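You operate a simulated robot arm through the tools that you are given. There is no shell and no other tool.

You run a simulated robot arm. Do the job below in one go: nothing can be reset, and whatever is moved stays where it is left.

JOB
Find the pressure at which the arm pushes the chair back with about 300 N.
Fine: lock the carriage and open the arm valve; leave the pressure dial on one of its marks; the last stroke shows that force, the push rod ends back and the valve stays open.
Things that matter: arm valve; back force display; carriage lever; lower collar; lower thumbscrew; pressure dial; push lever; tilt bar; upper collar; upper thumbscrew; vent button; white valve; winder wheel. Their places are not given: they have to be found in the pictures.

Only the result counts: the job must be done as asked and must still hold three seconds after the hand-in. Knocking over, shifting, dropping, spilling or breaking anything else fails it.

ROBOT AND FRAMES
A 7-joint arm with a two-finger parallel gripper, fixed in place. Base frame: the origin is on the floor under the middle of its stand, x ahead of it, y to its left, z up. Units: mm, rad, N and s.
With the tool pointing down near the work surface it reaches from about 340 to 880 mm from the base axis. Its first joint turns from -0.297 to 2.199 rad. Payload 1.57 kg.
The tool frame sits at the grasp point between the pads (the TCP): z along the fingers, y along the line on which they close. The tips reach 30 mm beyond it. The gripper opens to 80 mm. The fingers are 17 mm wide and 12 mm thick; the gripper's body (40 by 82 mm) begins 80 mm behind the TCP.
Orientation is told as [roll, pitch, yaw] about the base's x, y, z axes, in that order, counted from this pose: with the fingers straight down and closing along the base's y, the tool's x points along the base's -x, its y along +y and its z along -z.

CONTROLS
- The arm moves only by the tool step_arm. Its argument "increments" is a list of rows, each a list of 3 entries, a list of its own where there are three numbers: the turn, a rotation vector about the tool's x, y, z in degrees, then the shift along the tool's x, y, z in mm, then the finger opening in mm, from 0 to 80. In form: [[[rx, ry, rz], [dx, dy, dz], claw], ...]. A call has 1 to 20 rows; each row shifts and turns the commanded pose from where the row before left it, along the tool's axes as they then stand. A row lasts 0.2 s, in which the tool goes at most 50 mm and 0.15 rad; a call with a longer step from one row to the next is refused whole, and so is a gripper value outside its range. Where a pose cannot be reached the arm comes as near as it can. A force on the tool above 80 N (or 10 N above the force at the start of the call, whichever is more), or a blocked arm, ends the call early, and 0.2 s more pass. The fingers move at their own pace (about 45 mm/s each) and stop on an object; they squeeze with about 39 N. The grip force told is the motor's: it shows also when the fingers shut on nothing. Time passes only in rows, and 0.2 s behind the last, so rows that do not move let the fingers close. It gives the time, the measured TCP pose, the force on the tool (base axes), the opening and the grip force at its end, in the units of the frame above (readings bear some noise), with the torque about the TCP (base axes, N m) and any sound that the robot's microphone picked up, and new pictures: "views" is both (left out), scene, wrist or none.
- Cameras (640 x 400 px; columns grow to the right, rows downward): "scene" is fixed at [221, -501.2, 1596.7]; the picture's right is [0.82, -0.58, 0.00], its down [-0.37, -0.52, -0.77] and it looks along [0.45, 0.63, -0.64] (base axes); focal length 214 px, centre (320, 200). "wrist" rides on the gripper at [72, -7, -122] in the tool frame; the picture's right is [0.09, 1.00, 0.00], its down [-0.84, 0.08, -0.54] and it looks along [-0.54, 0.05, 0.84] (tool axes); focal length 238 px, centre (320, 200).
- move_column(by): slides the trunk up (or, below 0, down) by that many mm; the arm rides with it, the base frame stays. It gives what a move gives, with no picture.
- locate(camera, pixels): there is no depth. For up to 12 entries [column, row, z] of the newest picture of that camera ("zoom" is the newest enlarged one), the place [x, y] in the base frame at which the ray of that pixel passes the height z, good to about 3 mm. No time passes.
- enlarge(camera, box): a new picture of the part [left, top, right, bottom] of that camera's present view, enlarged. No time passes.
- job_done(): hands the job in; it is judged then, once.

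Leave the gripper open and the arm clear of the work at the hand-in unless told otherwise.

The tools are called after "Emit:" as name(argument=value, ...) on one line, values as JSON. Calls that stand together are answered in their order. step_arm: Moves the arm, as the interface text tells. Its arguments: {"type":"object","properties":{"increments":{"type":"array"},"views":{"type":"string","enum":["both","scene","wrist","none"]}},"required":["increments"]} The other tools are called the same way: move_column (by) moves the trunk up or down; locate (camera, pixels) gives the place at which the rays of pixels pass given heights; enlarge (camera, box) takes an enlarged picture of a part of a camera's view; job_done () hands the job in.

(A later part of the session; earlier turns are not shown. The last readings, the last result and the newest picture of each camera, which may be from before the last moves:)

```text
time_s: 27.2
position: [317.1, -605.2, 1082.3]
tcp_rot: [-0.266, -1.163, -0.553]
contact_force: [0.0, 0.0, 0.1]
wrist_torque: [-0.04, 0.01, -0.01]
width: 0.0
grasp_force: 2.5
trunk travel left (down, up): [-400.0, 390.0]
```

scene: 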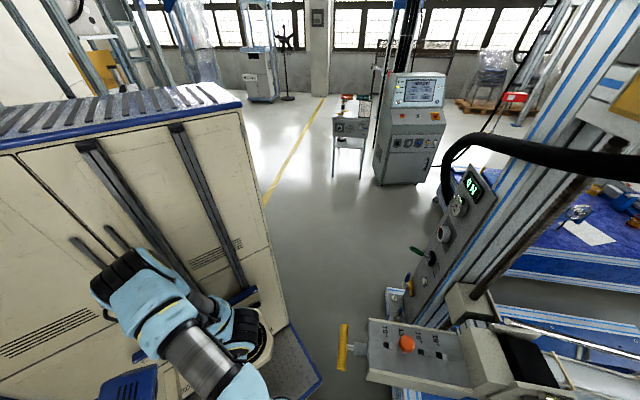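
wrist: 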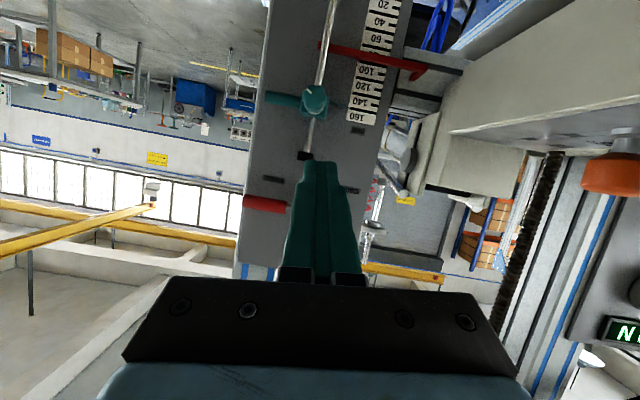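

The tool is nearly level now and the lever is visible at (265,204). I'll correct the small roll and pitch up another 20° so the fingers point straight at the column.

Emit:
step_arm(increments=[[[0, 0, 6.5], [0, 0, 0], 0], [[-2, -7, 0], [0, 0, 0], 0], [[-2, -7, 0], [0, 0, 0], 0], [[0, -6, 0], [0, 0, 0], 0]], views="wrist")

```text
time_s: 28.2
position: [317.3, -605.6, 1082.3]
tcp_rot: [0.418, -1.525, -1.193]
contact_force: [-0.6, -0.6, -0.4]
wrist_torque: [0.02, 0.01, 0.01]
width: 0.1
grasp_force: 21.4
trunk travel left (down, up): [-400.0, 390.0]
```

wrist: 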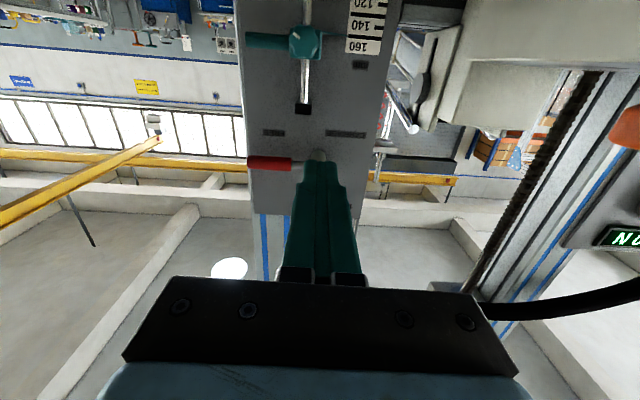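

The view is now square to column 2. I'll enlarge around the lever to place it accurately.

Emit:
enlarge(camera="wrist", box=[235, 90, 395, 210])

Emit:
locate(camera="wrist", pixels=[[249, 164, 1120], [249, 164, 1130], [249, 164, 1140], [249, 164, 1150], [291, 163, 1120], [291, 163, 1130], [291, 163, 1140], [291, 163, 1150]])

```text
3.33 times, centred on (315, 150) of wrist
```

zoom: 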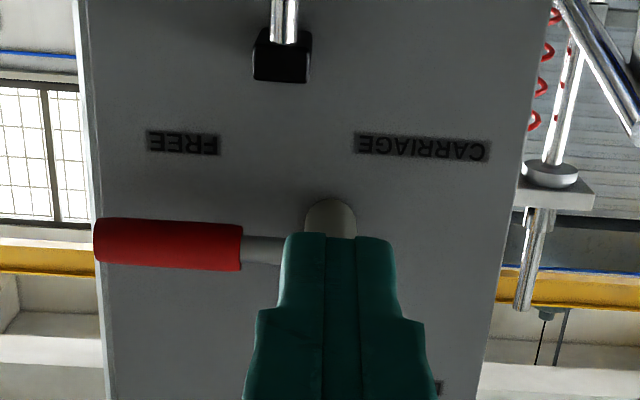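

```text
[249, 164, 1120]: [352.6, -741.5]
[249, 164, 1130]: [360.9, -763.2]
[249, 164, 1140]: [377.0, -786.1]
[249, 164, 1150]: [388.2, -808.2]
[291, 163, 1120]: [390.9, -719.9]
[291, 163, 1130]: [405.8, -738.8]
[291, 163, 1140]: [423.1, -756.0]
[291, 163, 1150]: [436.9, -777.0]
```

Triangulating both views gives the red handle axis at z≈1137, from (416,-747) to (374,-780), with the hub about 33 mm left of the handle's root. I'll place the closed fingers 65 mm out from the hub, about 30 mm below the handle and about 18 mm past it in depth.

Emit:
step_arm(increments=[[[0, 0, 0], [-9.6, -22.3, 0], 0], [[0, 0, 0], [-9.6, -22.3, 0], 0], [[0, 0, 0], [-9.6, -22.3, 0], 0], [[0, 0, 0], [0, 0, 37], 0], [[0, 0, 0], [0, 0, 37], 0], [[0, 0, 0], [0, 0, 37], 0], [[0, 0, 0], [0, 0, 25], 0]], views="wrist")

```text
time_s: 29.8
position: [367.1, -749.7, 1105.4]
tcp_rot: [0.423, -1.525, -1.197]
contact_force: [-0.4, 0.8, 1.2]
wrist_torque: [0.0, 0.01, 0.0]
width: 0.0
grasp_force: 21.2
trunk travel left (down, up): [-400.0, 390.0]
```

wrist: 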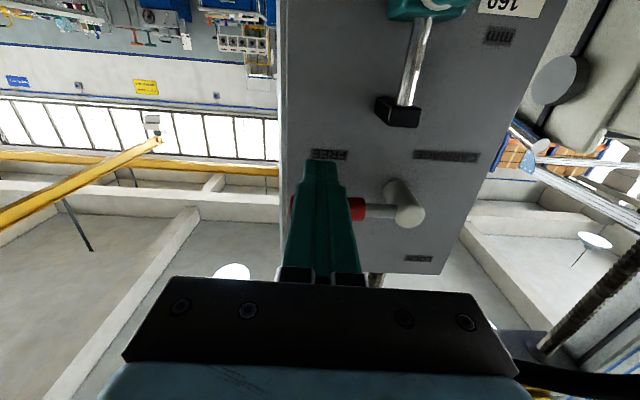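

The fingers are under the handle (seen from below they cover it). I'll go 12 mm further in and zoom to check the depth to the panel.

Emit:
step_arm(increments=[[[0, 0, 0], [0, 0, 12], 0]], views="wrist")

Emit:
enlarge(camera="wrist", box=[270, 120, 450, 280])

```text
time_s: 30.2
position: [377.0, -758.3, 1105.3]
tcp_rot: [0.415, -1.524, -1.189]
contact_force: [0.3, -0.4, -0.7]
wrist_torque: [0.0, -0.01, 0.03]
width: 0.1
grasp_force: 21.7
trunk travel left (down, up): [-400.0, 390.0]
```

wrist: 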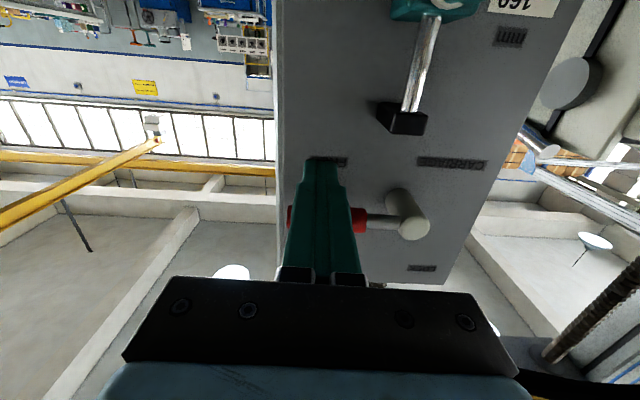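

```text
2.50 times, centred on (360, 200) of wrist
```

zoom: 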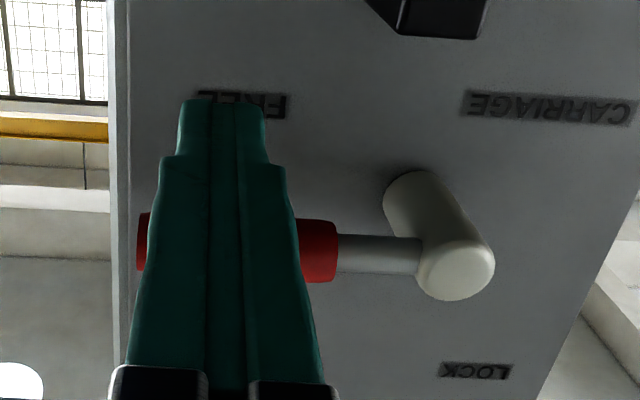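

Depth looks right: tips about 14 mm past the handle axis, short of the panel. Now I'll lift along an arc about the hub to swing the handle up, first half.

Emit:
step_arm(increments=[[[0, 0, 0], [-20, 0.7, -0.8], 0], [[0, 0, 0], [-18, 0.5, -0.8], 0], [[0, 0, 0], [-17.5, 4, -0.7], 0], [[0, 0, 0], [-15.5, 8.5, -0.7], 0]], views="wrist")

```text
time_s: 31.2
position: [387.8, -750.5, 1176.2]
tcp_rot: [0.4, -1.526, -1.174]
contact_force: [-1.0, 0.0, -0.6]
wrist_torque: [0.0, -0.01, 0.02]
width: 0.1
grasp_force: 21.7
trunk travel left (down, up): [-400.0, 390.0]
```

wrist: 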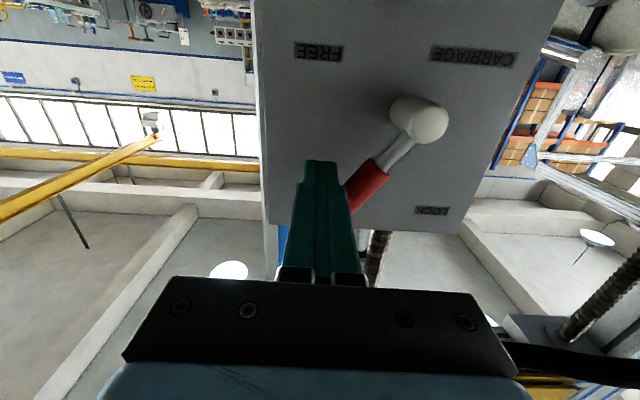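

The lever is swinging up easily, now about 50°. I'll continue the arc to the upright LOCK position.

Emit:
step_arm(increments=[[[0, 0, 0], [-13, 12, -0.5], 0], [[0, 0, 0], [-10, 15, -0.4], 0], [[0, 0, 0], [-4, 11, 0], 0], [[0, 0, 0], [0, 4, 0], 0]], views="wrist")

Emit:
enlarge(camera="wrist", box=[260, 60, 460, 240])

```text
time_s: 32.2
position: [411.0, -721.5, 1203.4]
tcp_rot: [0.422, -1.525, -1.204]
contact_force: [-5.6, -18.3, 5.3]
wrist_torque: [-0.11, -0.08, -0.35]
width: 0.2
grasp_force: 20.8
trunk travel left (down, up): [-400.0, 390.0]
```

wrist: 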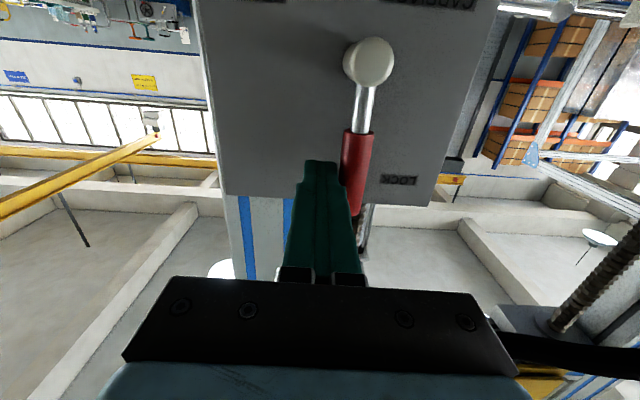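

```text
2.22 times, centred on (360, 150) of wrist
```

zoom: 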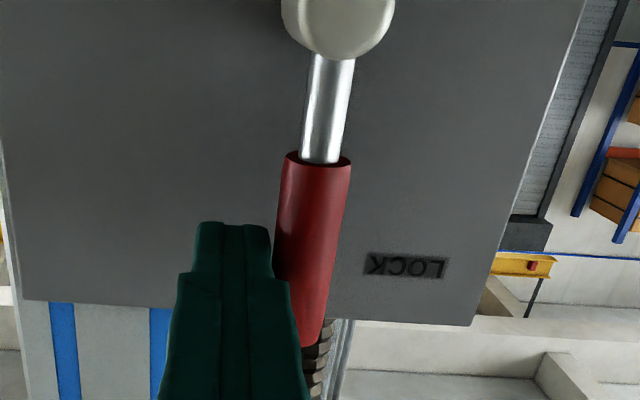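

The handle stands upright beside LOCK, and the 19 N reaction shows it is at its stop. I'll step away to the right and back out.

Emit:
step_arm(increments=[[[0, 0, 0], [0, -12, 0], 0], [[0, 0, 0], [0, -12, 0], 0], [[0, 0, 0], [0, 0, -40], 0], [[0, 0, 0], [0, 0, -40], 0], [[0, 0, 0], [0, 0, -40], 0], [[0, 0, 0], [0, 0, -40], 0]], views="both")

Emit:
enlarge(camera="wrist", box=[230, 60, 430, 240])

```text
time_s: 33.6
position: [283.3, -624.1, 1208.2]
tcp_rot: [0.408, -1.525, -1.182]
contact_force: [0.5, 0.2, -1.1]
wrist_torque: [0.0, -0.02, 0.01]
width: 0.0
grasp_force: 21.2
trunk travel left (down, up): [-400.0, 390.0]
```

scene: 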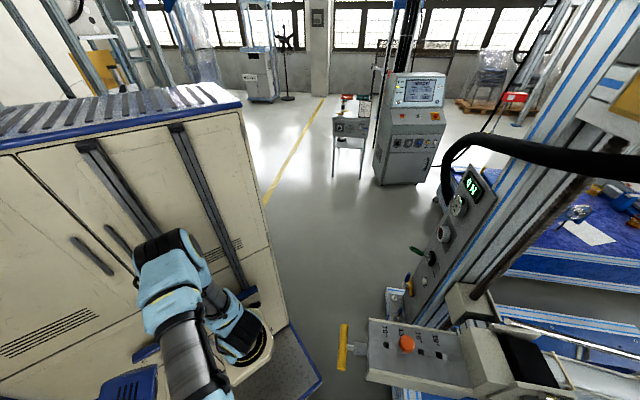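
wrist: 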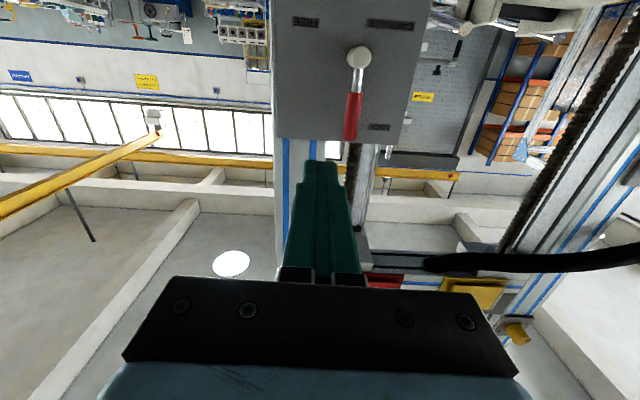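

```text
2.22 times, centred on (330, 150) of wrist
```

zoom: 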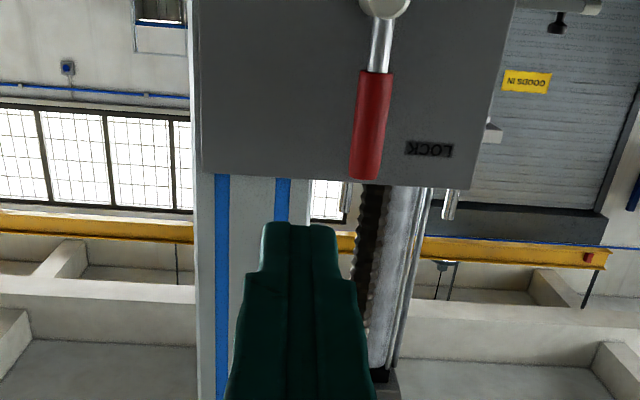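

The carriage lever is upright at LOCK and stays there. Next are the valves at the bottom of column 1. I'll raise the trunk 100 mm, pitch the tool down and slide back over the tilt arm.

Emit:
move_column(by=100)

Emit:
step_arm(increments=[[[0, 7, 0], [0, 30, 0], 0], [[0, 7, 0], [0, 30, 0], 0], [[0, 7, 0], [0, 30, 0], 0], [[0, 7, 0], [0, 30, 0], 0], [[0, 0, 0], [0, 30, 0], 0], [[0, 0, 0], [0, 30, 0], 0], [[0, 0, 0], [0, 30, 0], 0], [[0, 0, 0], [0, 30, 0], 0], [[0, 0, 0], [0, 30, 0], 0], [[0, 0, 0], [0, 30, 0], 0], [[0, 0, 0], [0, 30, 0], 0], [[0, 0, 0], [0, 30, 0], 0]], views="both")

```text
time_s: 34.9
position: [283.1, -624.8, 1308.0]
tcp_rot: [0.408, -1.523, -1.181]
contact_force: [0.9, -0.7, -0.5]
wrist_torque: [0.0, -0.02, 0.0]
width: 0.0
grasp_force: 20.3
trunk travel left (down, up): [-500.0, 290.0]
```

```text
time_s: 37.5
position: [524.5, -404.9, 1308.2]
tcp_rot: [0.037, -1.041, -0.809]
contact_force: [-0.8, 0.5, -0.2]
wrist_torque: [0.02, -0.03, 0.0]
width: 0.0
grasp_force: 21.6
out of reach, approached as far as the arm can: row 7, 8, 9
trunk travel left (down, up): [-500.0, 290.0]
```

scene: 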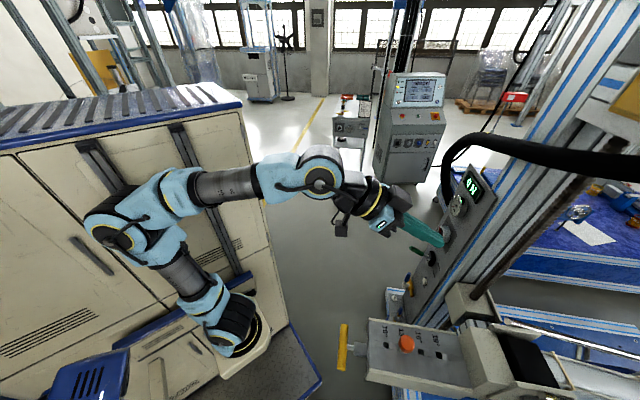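
wrist: 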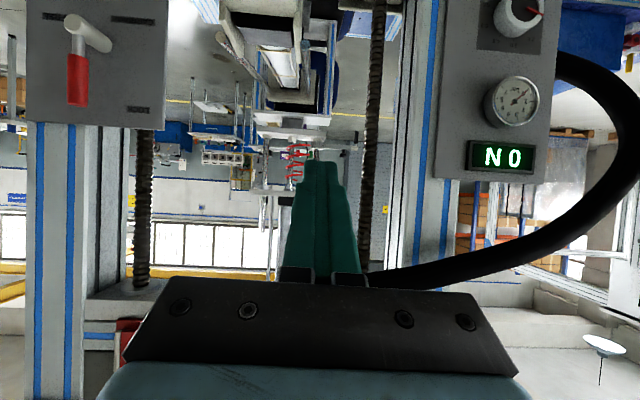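

Lever at LOCK is visible in the upper left. I'll move towards column 1 and back off to about (565,-277), then lower the trunk to look at the bottom of the panel.

Emit:
step_arm(increments=[[[0, 0, 0], [0, 30, -15], 0], [[0, 0, 0], [0, 30, -15], 0], [[0, 0, 0], [0, 30, -15], 0], [[0, 0, 0], [0, 30, -15], 0]], views="none")

Emit:
move_column(by=-380)

Emit:
step_arm(increments=[[[0, 0, 0], [0, 0, 0], 0]], views="both")

```text
time_s: 38.5
position: [571.1, -283.8, 1340.3]
tcp_rot: [0.038, -1.04, -0.809]
contact_force: [0.8, -0.1, -0.6]
wrist_torque: [-0.02, 0.01, 0.05]
width: 0.1
grasp_force: 21.3
trunk travel left (down, up): [-500.0, 290.0]
```

```text
time_s: 42.2
position: [572.5, -284.1, 960.6]
tcp_rot: [0.035, -1.038, -0.806]
contact_force: [0.8, -0.4, 0.4]
wrist_torque: [0.02, -0.01, 0.0]
width: 0.0
grasp_force: 21.2
trunk travel left (down, up): [-120.0, 670.0]
```

```text
time_s: 42.6
position: [571.6, -285.1, 961.9]
tcp_rot: [0.037, -1.039, -0.807]
contact_force: [-0.3, 0.5, -0.9]
wrist_torque: [-0.02, 0.04, -0.01]
width: 0.0
grasp_force: 21.5
trunk travel left (down, up): [-120.0, 670.0]
```

scene: 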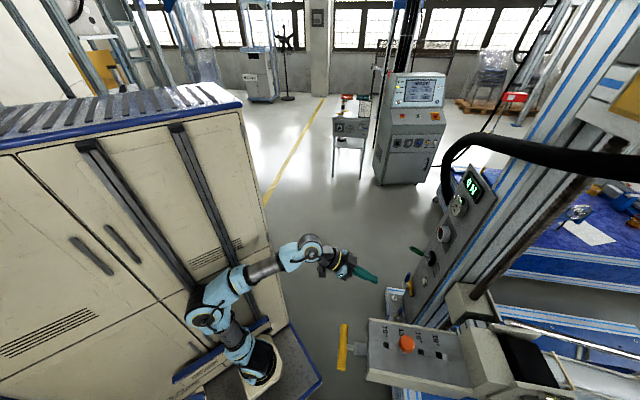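
wrist: 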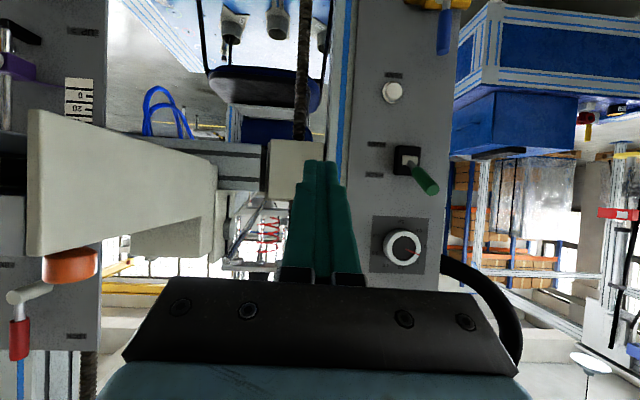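

The yellow valve with the blue handle is at the top edge (437,10). I'll pitch the camera down by 14° to see the lower part.

Emit:
step_arm(increments=[[[0, 7, 0], [0, 0, 0], 0], [[0, 7, 0], [0, 0, 0], 0]], views="wrist")

Emit:
enlarge(camera="wrist", box=[360, 0, 480, 100])

Emit:
enlarge(camera="wrist", box=[200, 0, 360, 100])

```text
time_s: 43.2
position: [572.7, -284.2, 960.1]
tcp_rot: [0.026, -0.794, -0.794]
contact_force: [-0.4, -0.3, 0.2]
wrist_torque: [0.03, 0.02, 0.0]
width: 0.0
grasp_force: 21.1
trunk travel left (down, up): [-120.0, 670.0]
```

wrist: 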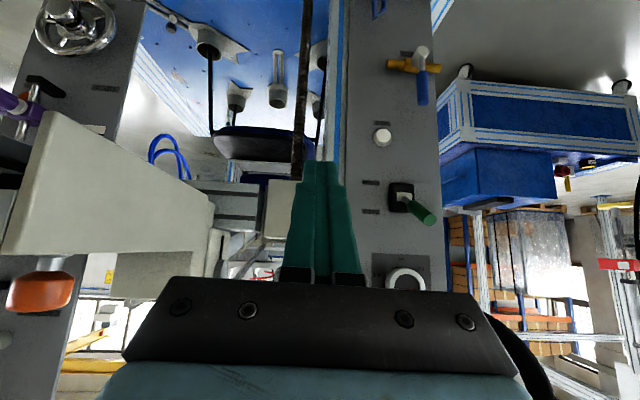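

```text
4.00 times, centred on (420, 50) of wrist
```

zoom: 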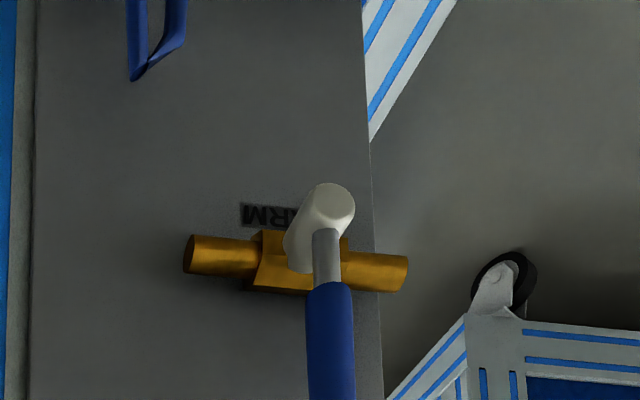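

```text
4.00 times, centred on (280, 50) of wrist
```

zoom: 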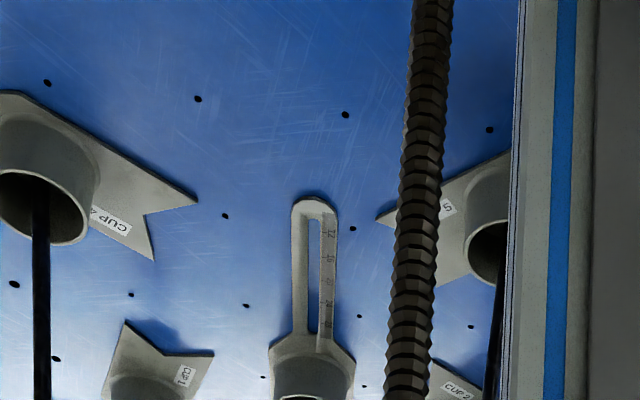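

The label by the yellow valve reads "ARM": this is the arm valve. Its pipe is horizontal and its blue handle points up, across the pipe, so it is closed. I'll locate its parts.

Emit:
locate(camera="wrist", pixels=[[422, 52, 700], [422, 52, 730], [422, 52, 760], [422, 52, 790], [424, 103, 760], [424, 103, 790], [424, 103, 820], [424, 103, 850], [381, 136, 800], [381, 136, 830], [399, 196, 920], [399, 196, 950]])

Emit:
enlarge(camera="wrist", box=[360, 110, 480, 290])

Emit:
locate(camera="scene", pixels=[[408, 276, 750], [408, 276, 780], [408, 276, 810], [408, 276, 840], [407, 286, 730], [407, 286, 760], [407, 286, 790]])

Emit:
enlarge(camera="scene", box=[380, 255, 450, 325])

```text
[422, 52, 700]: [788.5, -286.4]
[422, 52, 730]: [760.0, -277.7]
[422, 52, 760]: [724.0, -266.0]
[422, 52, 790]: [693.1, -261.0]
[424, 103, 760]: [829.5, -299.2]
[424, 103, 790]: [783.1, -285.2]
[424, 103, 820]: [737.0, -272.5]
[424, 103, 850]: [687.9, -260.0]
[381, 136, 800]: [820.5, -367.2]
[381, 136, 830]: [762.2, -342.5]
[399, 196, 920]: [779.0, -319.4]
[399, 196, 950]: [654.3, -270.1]
```

```text
2.22 times, centred on (420, 200) of wrist
```

zoom: 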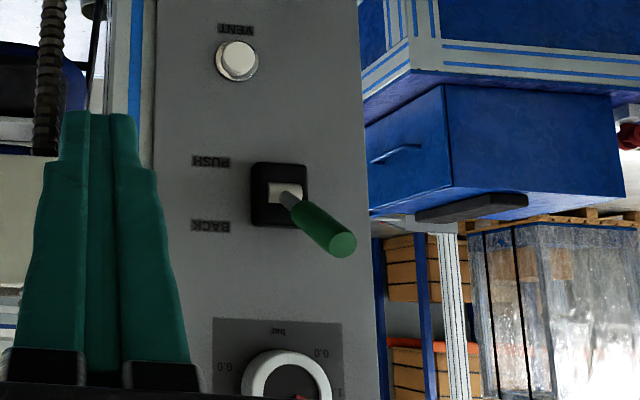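

```text
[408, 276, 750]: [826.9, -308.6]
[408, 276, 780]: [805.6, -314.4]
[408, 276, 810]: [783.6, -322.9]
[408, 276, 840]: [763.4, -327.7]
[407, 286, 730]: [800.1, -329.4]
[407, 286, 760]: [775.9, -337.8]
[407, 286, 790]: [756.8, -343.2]
```

```text
5.71 times, centred on (415, 290) of scene
```

zoom: 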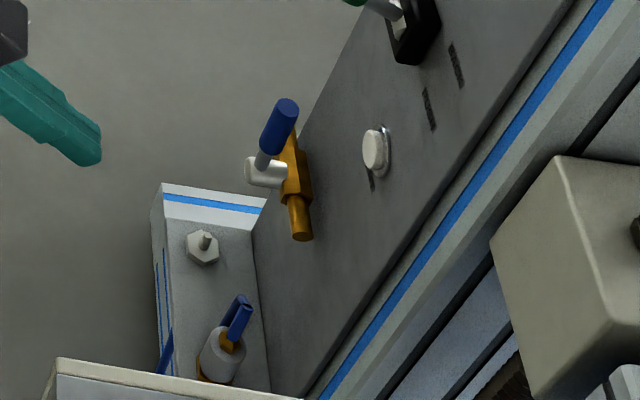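

The arm valve's stem is at about z 660, and its blue handle reaches up to z≈757, standing at depth in≈810 (panel coordinates a≈-366). I'll level the tool first, then move to a spot in front of the valve.

Emit:
step_arm(increments=[[[0, -7.4, 0], [0, 10, 0], 0], [[0, -7.4, 0], [0, 20, 0], 0], [[0, -7.4, 0], [0, 20, 0], 0], [[0, -7.4, 0], [0, 20, 0], 0], [[0, -7.4, 0], [0, 20, 0], 0], [[0, -7, 0], [0, 20, 0], 0]], views="none")

Emit:
move_column(by=-110)

Emit:
step_arm(increments=[[[0, 0, 0], [0, 0, 0], 0]], views="both")

```text
time_s: 44.6
position: [659.9, -223.5, 949.8]
tcp_rot: [0.428, -1.534, -1.223]
contact_force: [0.2, 0.5, -0.8]
wrist_torque: [-0.01, -0.03, 0.02]
width: 0.0
grasp_force: 20.9
trunk travel left (down, up): [-120.0, 670.0]
```

```text
time_s: 46.0
position: [661.9, -228.3, 834.7]
tcp_rot: [0.338, -1.517, -1.129]
contact_force: [-0.6, 0.6, 0.1]
wrist_torque: [0.03, -0.02, -0.01]
width: 0.0
grasp_force: 20.7
trunk travel left (down, up): [-10.0, 780.0]
```

```text
time_s: 46.6
position: [656.2, -230.8, 833.3]
tcp_rot: [0.465, -1.519, -1.257]
contact_force: [0.5, 0.0, 0.3]
wrist_torque: [-0.02, -0.06, 0.0]
width: 0.1
grasp_force: 20.7
trunk travel left (down, up): [-10.0, 780.0]
stopped in row 1: the arm was blocked; the commanded pose is now the measured one
```

scene: 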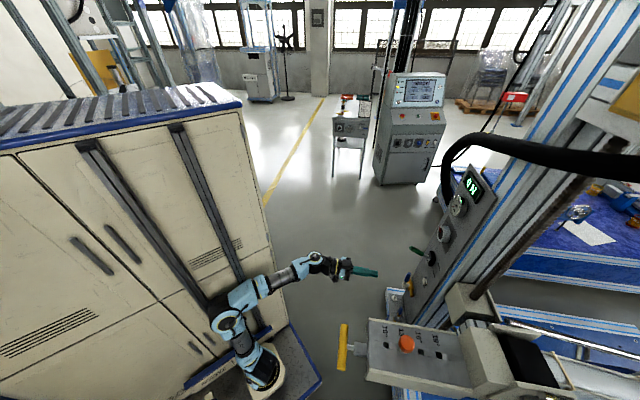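
wrist: 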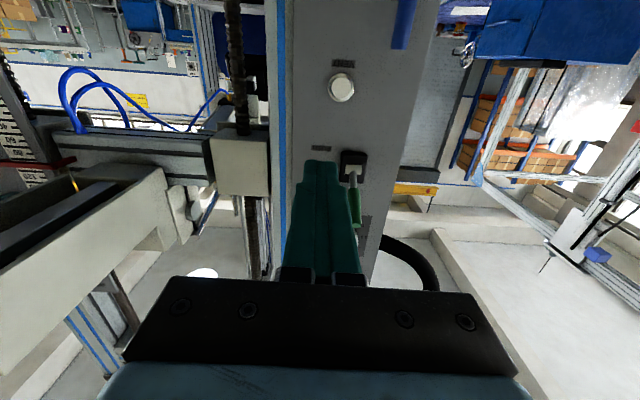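

The arm reports being blocked with no tool force, probably because the elbow is folded near the cabinet. Moving the tool forward and away will straighten the arm, so I'll ease towards the panel and down.

Emit:
step_arm(increments=[[[0, 0, 0], [5, 10, 25], 0], [[0, 0, 0], [5, 10, 25], 0], [[0, 0, 0], [10, 10, 20], 0]], views="both")

```text
time_s: 47.4
position: [723.4, -254.6, 818.4]
tcp_rot: [0.532, -1.521, -1.325]
contact_force: [-0.9, 0.4, 0.7]
wrist_torque: [0.01, 0.01, -0.04]
width: 0.2
grasp_force: 21.3
trunk travel left (down, up): [-10.0, 780.0]
```

scene: 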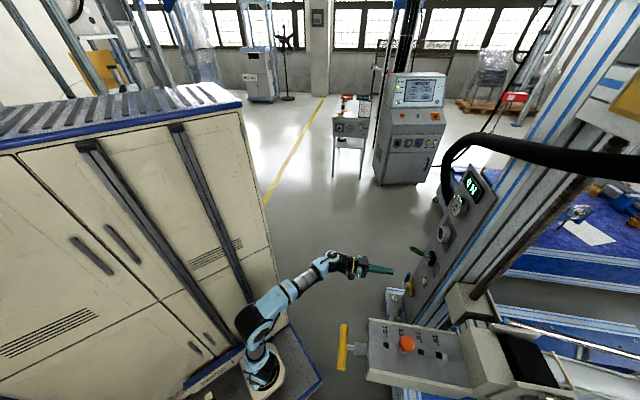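
wrist: 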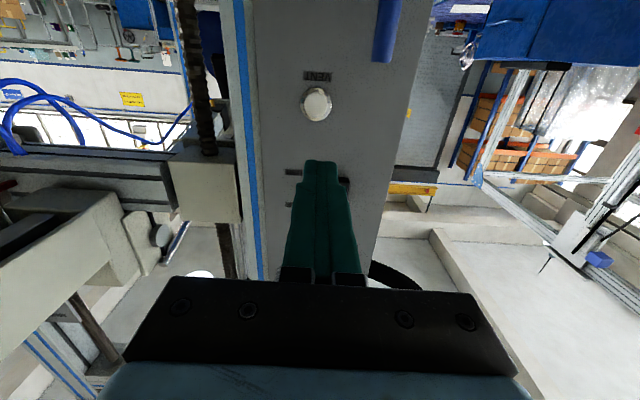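

Good, it moves freely again: (723,-255,818). I'll go straight down to z≈725, beside the valve handle.

Emit:
step_arm(increments=[[[0, 0, 0], [31, 2, 0], 0], [[0, 0, 0], [31, 2, 0], 0], [[0, 0, 0], [31, 2, 0], 0]], views="both")

Emit:
enlarge(camera="wrist", box=[230, 20, 450, 220])

```text
time_s: 48.2
position: [725.7, -246.7, 727.1]
tcp_rot: [0.519, -1.521, -1.315]
contact_force: [-0.6, -0.2, 0.7]
wrist_torque: [0.0, 0.01, 0.0]
width: 0.4
grasp_force: 21.2
trunk travel left (down, up): [-10.0, 780.0]
```

scene: 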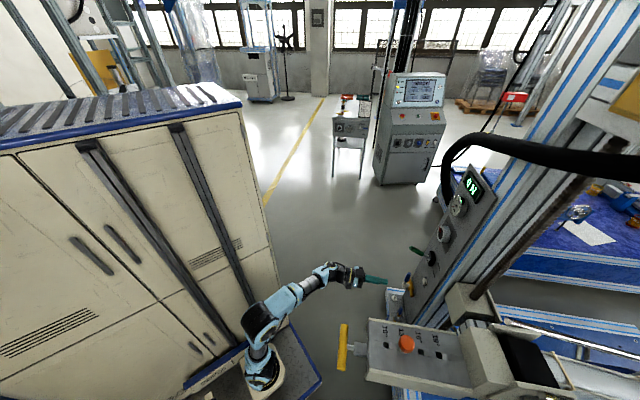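
wrist: 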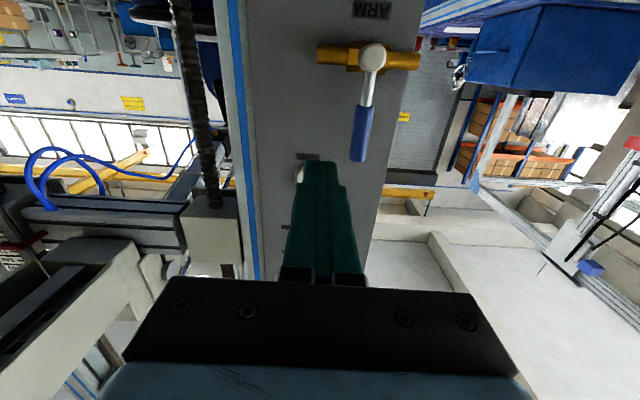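

```text
2.00 times, centred on (340, 120) of wrist
```

zoom: 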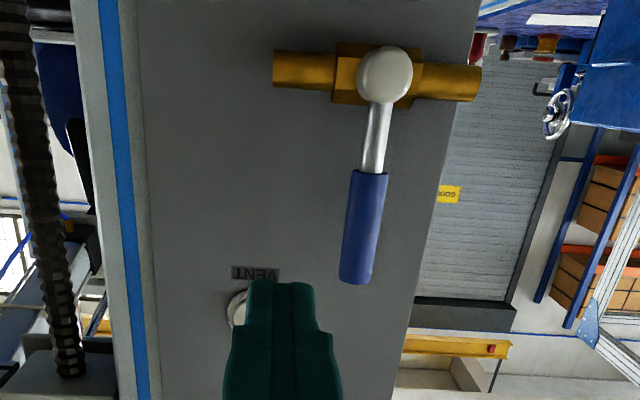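

The arm valve is clear: hub at (372,57), handle up to (358,160). It's about 40 mm left of my fingers. I'll move in to the handle's depth on its right side.

Emit:
step_arm(increments=[[[0, 0, 0], [0, 0, 35], 0], [[0, 0, 0], [0, 0, 35], 0], [[0, 0, 0], [0, 0, 27], 0]], views="wrist")

Emit:
enlarge(camera="wrist", box=[260, 20, 480, 220])

```text
time_s: 49.0
position: [795.3, -314.9, 722.8]
tcp_rot: [0.514, -1.523, -1.305]
contact_force: [-0.2, -0.2, -0.1]
wrist_torque: [0.01, -0.03, 0.02]
width: 0.0
grasp_force: 20.9
trunk travel left (down, up): [-10.0, 780.0]
```

wrist: 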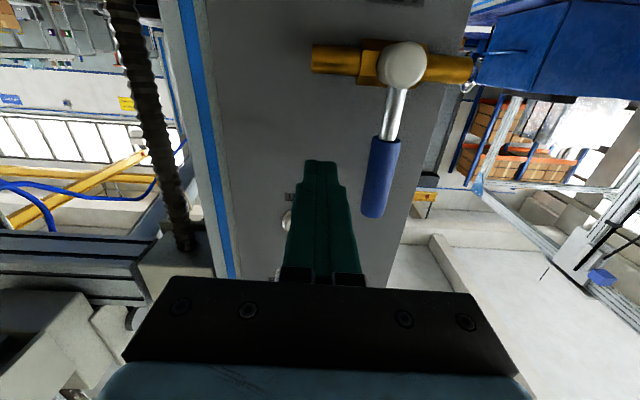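

```text
2.00 times, centred on (370, 120) of wrist
```

zoom: 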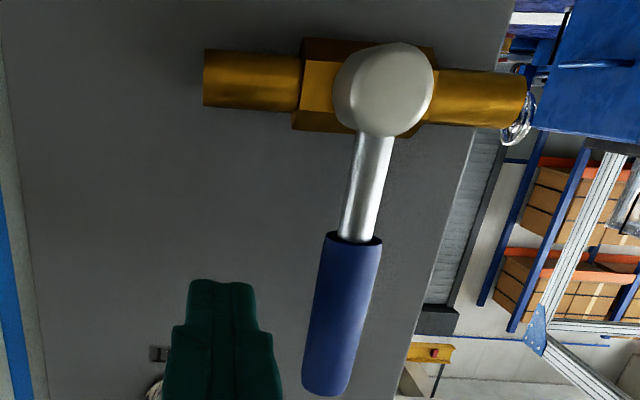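

Now at the right depth. I'll push the handle gently to the left (picture right) in small steps and watch the force to see if that is its opening direction.

Emit:
step_arm(increments=[[[0, 0, 0], [0, 10, 0], 0], [[0, 0, 0], [0, 8, 0], 0], [[0, 0, 0], [0, 5, 0], 0]], views="wrist")

```text
time_s: 49.8
position: [810.2, -302.2, 723.0]
tcp_rot: [0.517, -1.522, -1.316]
contact_force: [-18.9, -3.9, -3.3]
wrist_torque: [-0.02, 0.19, -0.25]
width: 0.0
grasp_force: 21.2
trunk travel left (down, up): [-10.0, 780.0]
```

wrist: 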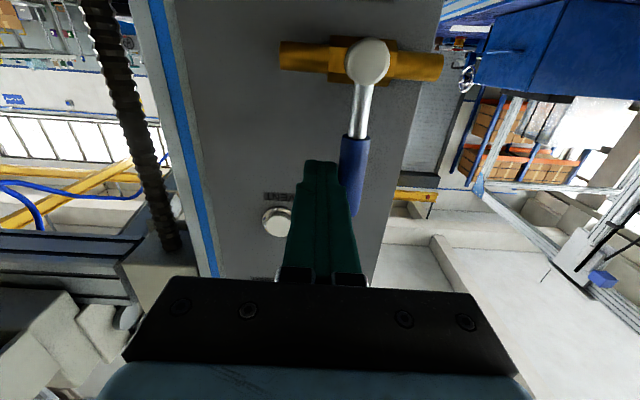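

The reaction is already 19 N after about 3 mm, so this direction looks like the stop. One small extra push of 3 mm will tell whether it yields.

Emit:
step_arm(increments=[[[0, 0, 0], [0, 3, 0], 0]], views="wrist")

```text
time_s: 50.2
position: [811.8, -301.9, 722.3]
tcp_rot: [0.525, -1.523, -1.327]
contact_force: [-43.6, -10.8, -6.7]
wrist_torque: [-0.04, 0.37, -0.6]
width: 0.0
grasp_force: 21.1
trunk travel left (down, up): [-10.0, 780.0]
```

wrist: 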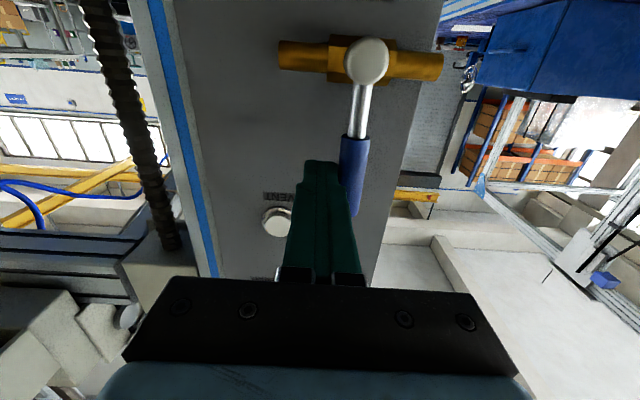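

It is a firm stop, so it opens the other way (towards the right). I'll back out and go round to the left side of the handle.

Emit:
step_arm(increments=[[[0, 0, 0], [0, -8, 0], 0], [[0, 0, 0], [0, -10, 0], 0], [[0, 0, 0], [0, 0, -30], 0], [[0, 0, 0], [0, 0, -30], 0], [[0, 0, 0], [0, 27, 0], 0], [[0, 0, 0], [0, 27, 0], 0], [[0, 0, 0], [0, 26, 0], 0]], views="wrist")

```text
time_s: 51.8
position: [817.1, -210.1, 726.0]
tcp_rot: [0.508, -1.521, -1.302]
contact_force: [0.5, 0.4, 0.3]
wrist_torque: [-0.01, -0.01, -0.03]
width: 0.0
grasp_force: 21.0
trunk travel left (down, up): [-10.0, 780.0]
```

wrist: 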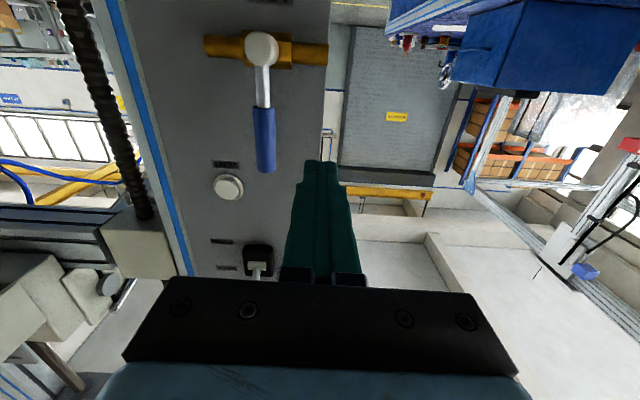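

Now left of the handle. I'll move in and push the handle to the right, watching the force.

Emit:
step_arm(increments=[[[0, 0, 0], [0, 0, 30], 0], [[0, 0, 0], [0, 0, 28], 0], [[0, 0, 0], [0, -15, 0], 0], [[0, 0, 0], [2, -14, 0], 0], [[0, 0, 0], [1.4, -10, 0], 0]], views="wrist")

```text
time_s: 53.0
position: [829.0, -278.8, 719.5]
tcp_rot: [0.504, -1.522, -1.296]
contact_force: [0.5, 1.7, 1.2]
wrist_torque: [-0.03, -0.02, 0.07]
width: 0.1
grasp_force: 21.3
trunk travel left (down, up): [-10.0, 780.0]
```

wrist: 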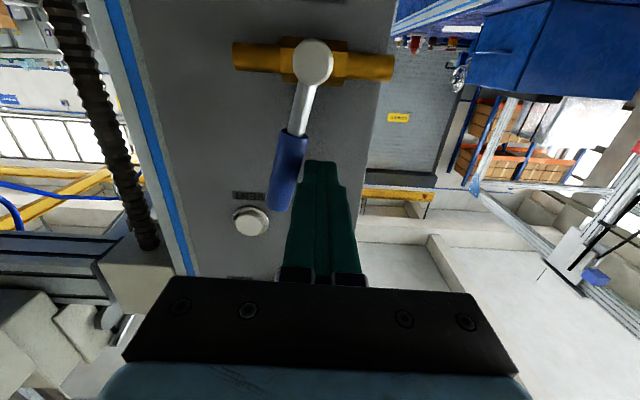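

The handle is turning freely this way. I'll continue along the arc down to horizontal.

Emit:
step_arm(increments=[[[0, 0, 0], [0, -11, 0], 0], [[0, 0, 0], [0, -11, 0], 0], [[0, 0, 0], [5.3, -16.2, 0], 0], [[0, 0, 0], [9.4, -14.5, 0], 0], [[0, 0, 0], [12.7, -11.5, 0.5], 0]], views="wrist")

```text
time_s: 54.2
position: [783.4, -324.0, 690.3]
tcp_rot: [0.522, -1.521, -1.314]
contact_force: [-0.1, -0.3, -0.1]
wrist_torque: [0.02, 0.0, -0.01]
width: 0.0
grasp_force: 21.0
trunk travel left (down, up): [-10.0, 780.0]
```

wrist: 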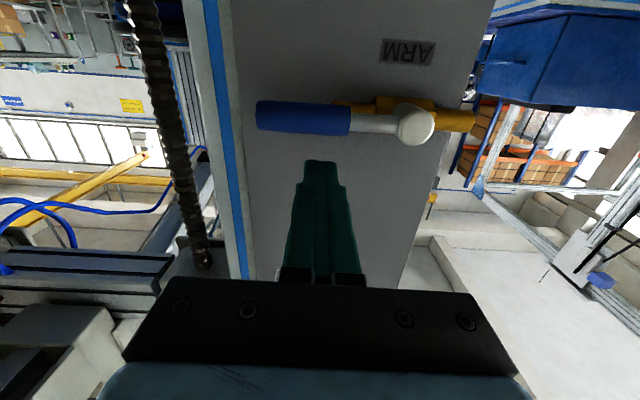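

The handle has swung on by itself to lie along the pipe, which means open. I'll zoom to check it is parallel.

Emit:
enlarge(camera="wrist", box=[240, 20, 490, 180])

Emit:
enlarge(camera="scene", box=[430, 160, 500, 240])

```text
2.50 times, centred on (365, 100) of wrist
```

zoom: 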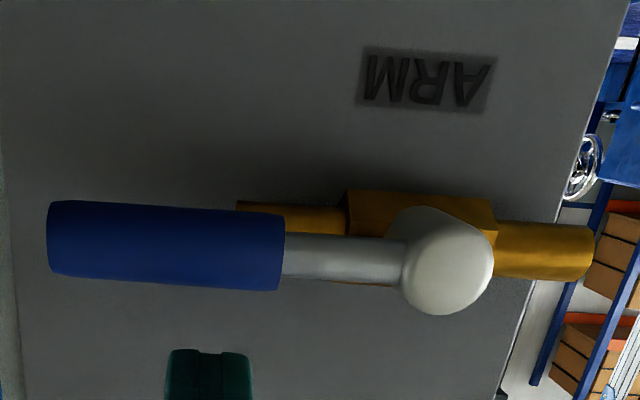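

```text
5.00 times, centred on (465, 200) of scene
```

zoom: 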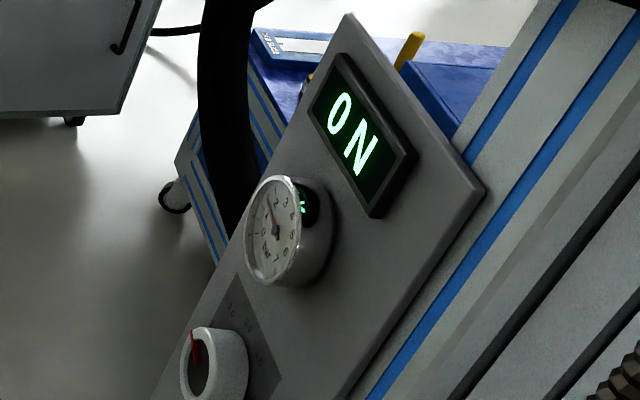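

The valve is open: the handle lies along the pipe and the gauge needle moved to about 1.5 bar. Next is the push lever, so I'll back out and raise the trunk by 230 mm to look at it.

Emit:
step_arm(increments=[[[0, 0, 0], [-5, 0, 0], 0], [[0, 0, 0], [0, 0, -40], 0], [[0, 0, 0], [0, 0, -40], 0], [[0, 0, 0], [0, 0, -40], 0], [[0, 0, 0], [0, 0, -30], 0]], views="none")

Emit:
move_column(by=230)

Emit:
step_arm(increments=[[[0, 0, 0], [0, 0, 0], 0]], views="both")

```text
time_s: 55.4
position: [679.0, -217.9, 700.9]
tcp_rot: [0.504, -1.522, -1.297]
contact_force: [-1.3, -0.9, 0.4]
wrist_torque: [-0.01, 0.0, -0.03]
width: 0.0
grasp_force: 21.9
trunk travel left (down, up): [-10.0, 780.0]
```

```text
time_s: 57.8
position: [679.0, -218.2, 931.5]
tcp_rot: [0.512, -1.523, -1.306]
contact_force: [0.1, -0.1, 0.5]
wrist_torque: [0.03, -0.02, 0.04]
width: 0.0
grasp_force: 21.1
trunk travel left (down, up): [-240.0, 550.0]
```

```text
time_s: 58.2
position: [678.2, -219.2, 930.0]
tcp_rot: [0.512, -1.523, -1.306]
contact_force: [0.0, -0.2, 0.4]
wrist_torque: [-0.01, -0.02, 0.01]
width: 0.1
grasp_force: 21.0
trunk travel left (down, up): [-240.0, 550.0]
```

scene: 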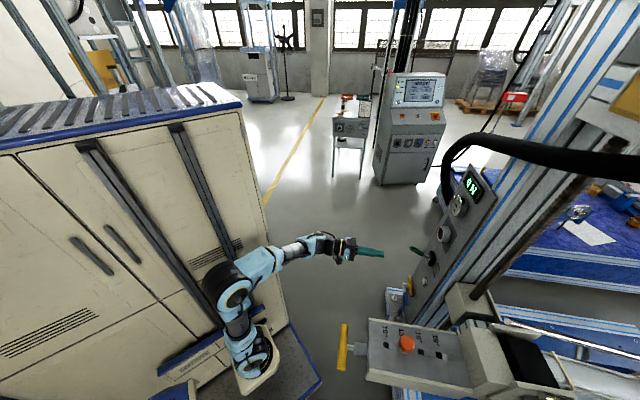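
wrist: 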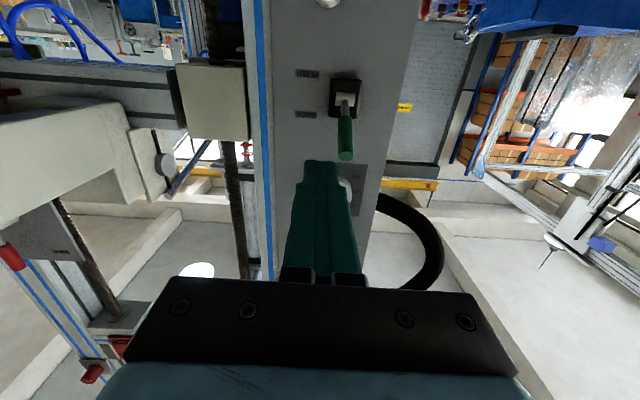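

The push lever (green) is at (345,100)–(346,158) in the wrist view, tilted up to BACK. I'll enlarge to measure it.

Emit:
enlarge(camera="wrist", box=[270, 60, 400, 190])

Emit:
enlarge(camera="scene", box=[395, 225, 455, 285])

Emit:
locate(camera="scene", pixels=[[411, 247, 960], [411, 247, 980], [411, 247, 1000], [430, 258, 940], [430, 258, 960], [420, 277, 800], [420, 277, 820]])

```text
3.08 times, centred on (335, 125) of wrist
```

zoom: 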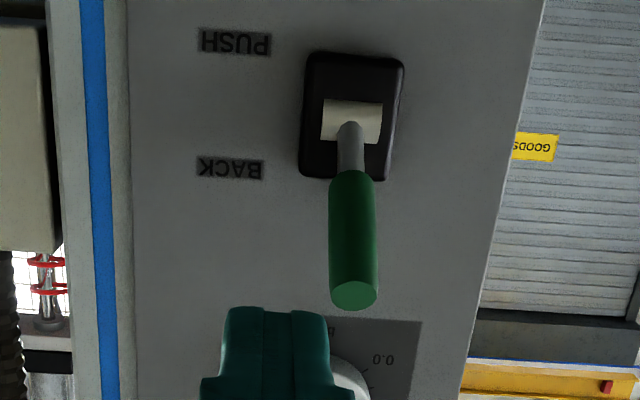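

```text
6.67 times, centred on (425, 255) of scene
```

zoom: 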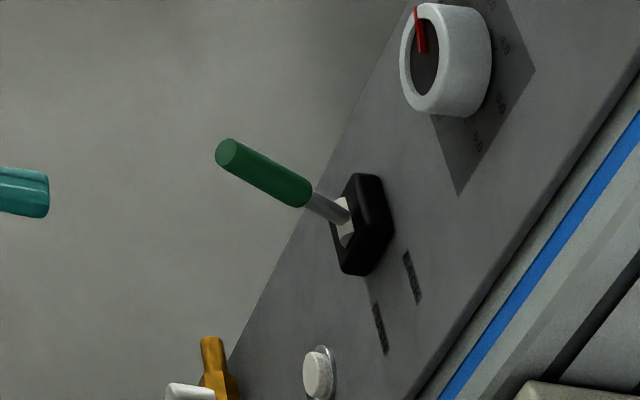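

```text
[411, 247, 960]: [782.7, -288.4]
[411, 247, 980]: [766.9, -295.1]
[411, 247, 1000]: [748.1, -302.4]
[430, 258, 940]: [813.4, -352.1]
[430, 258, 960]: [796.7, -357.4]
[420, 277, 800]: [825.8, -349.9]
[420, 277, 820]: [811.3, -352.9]
```

Triangulated: the lever's pivot is at about z 905, depth 845, and the green tip at about z 950, depth 765, a≈-350. I'll place the closed fingers above the handle.

Emit:
step_arm(increments=[[[0, 0, 0], [-28, 16, 0], 0], [[0, 0, 0], [-28, 17, 0], 0], [[0, 0, 0], [0, 0, 35], 0], [[0, 0, 0], [0, 0, 35], 0], [[0, 0, 0], [0, 0, 35], 0], [[0, 0, 0], [0, 0, 25], 0]], views="both")

Emit:
enlarge(camera="scene", box=[380, 205, 460, 285])

```text
time_s: 59.6
position: [794.5, -290.9, 982.3]
tcp_rot: [0.51, -1.523, -1.301]
contact_force: [0.7, -0.6, 0.1]
wrist_torque: [-0.01, 0.02, 0.01]
width: 0.2
grasp_force: 21.2
trunk travel left (down, up): [-240.0, 550.0]
```

scene: 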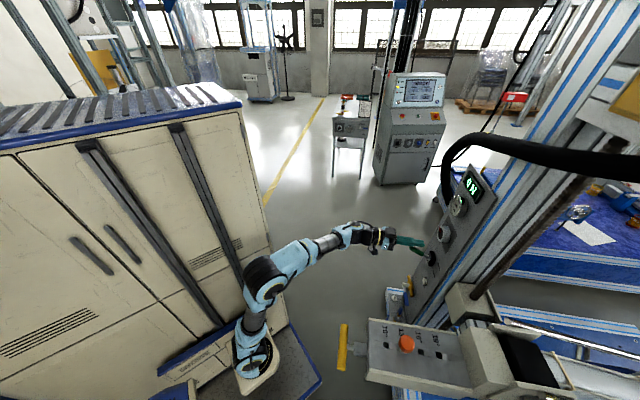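
wrist: 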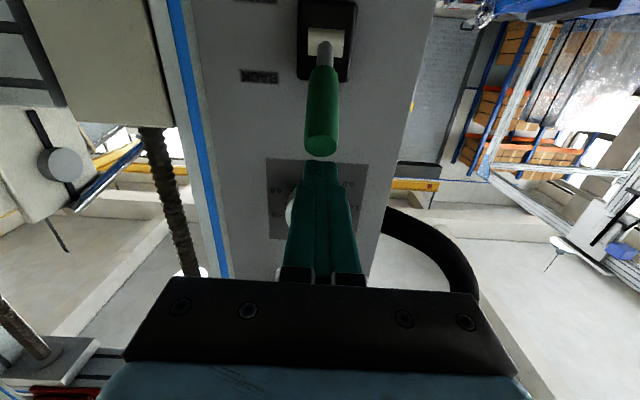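

```text
5.00 times, centred on (420, 245) of scene
```

zoom: 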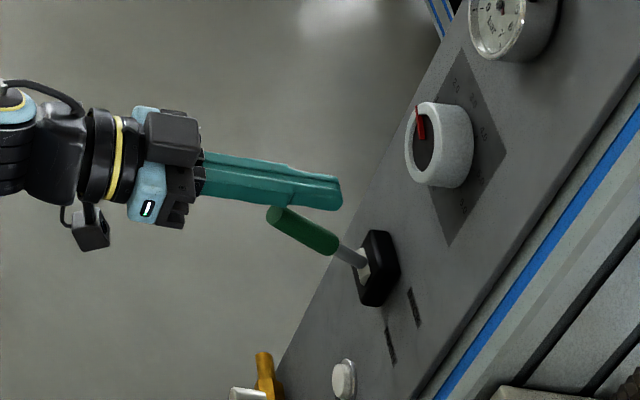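

The fingers are right above the green handle and clear of the dial. I'll press the handle down towards PUSH and watch the display.

Emit:
step_arm(increments=[[[0, 0, 0], [14, 0, 0], 0], [[0, 0, 0], [14, 0, 0], 0], [[0, 0, 0], [14, 0, 0], 0]], views="both")

Emit:
enlarge(camera="scene", box=[390, 155, 510, 285])

```text
time_s: 60.4
position: [795.5, -288.2, 938.5]
tcp_rot: [0.501, -1.522, -1.293]
contact_force: [0.6, 0.4, 0.5]
wrist_torque: [0.0, 0.0, 0.01]
width: 0.1
grasp_force: 21.3
trunk travel left (down, up): [-240.0, 550.0]
```

scene: 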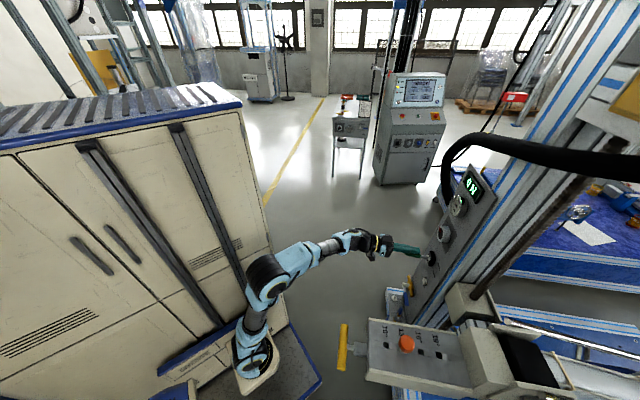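
wrist: 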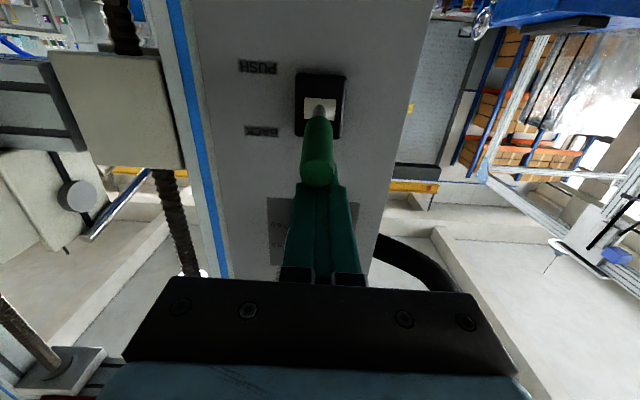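

```text
3.08 times, centred on (450, 220) of scene
```

zoom: 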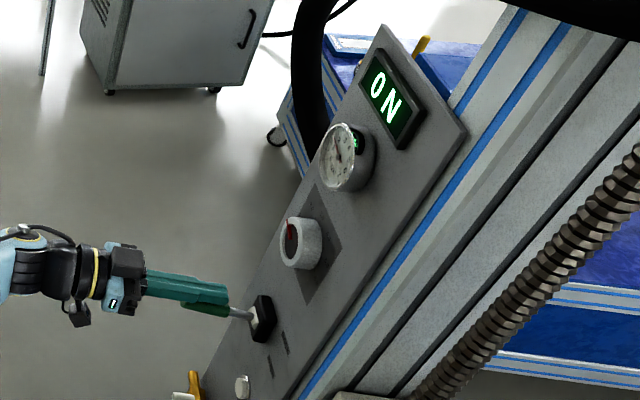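

The handle is moving, now about halfway. I'll press on to the PUSH position.

Emit:
step_arm(increments=[[[0, 0, 0], [14, 0, 0], 0], [[0, 0, 0], [14, 0, 0], 0], [[0, 0, 0], [10, 0, 0], 0]], views="both")

Emit:
enlarge(camera="scene", box=[390, 155, 510, 285])

```text
time_s: 61.2
position: [794.0, -286.9, 903.8]
tcp_rot: [0.527, -1.521, -1.316]
contact_force: [-0.3, -0.1, 0.3]
wrist_torque: [-0.05, 0.0, -0.02]
width: 0.3
grasp_force: 20.8
trunk travel left (down, up): [-240.0, 550.0]
```

scene: 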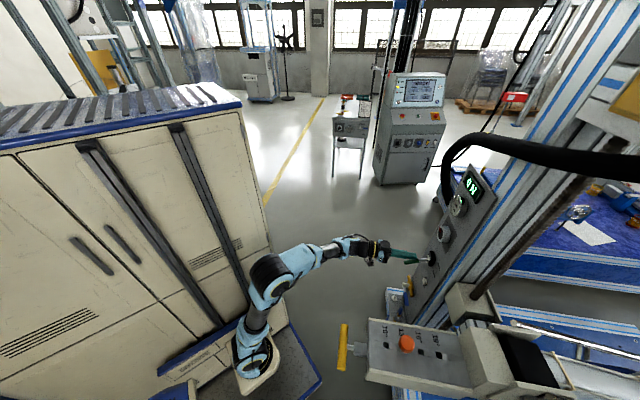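
wrist: 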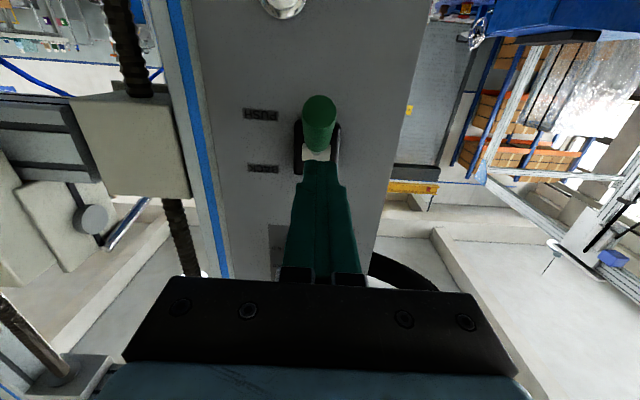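

```text
3.08 times, centred on (450, 220) of scene
```

zoom: 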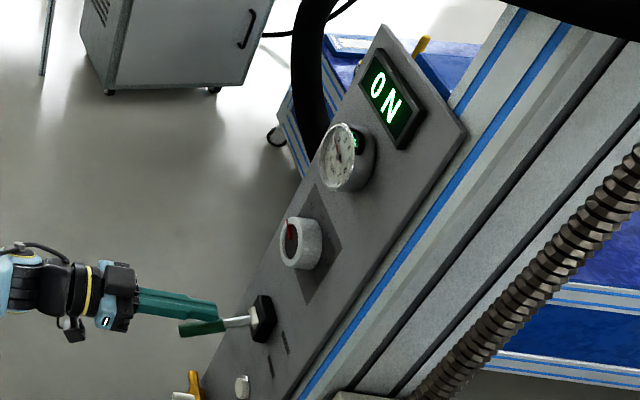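

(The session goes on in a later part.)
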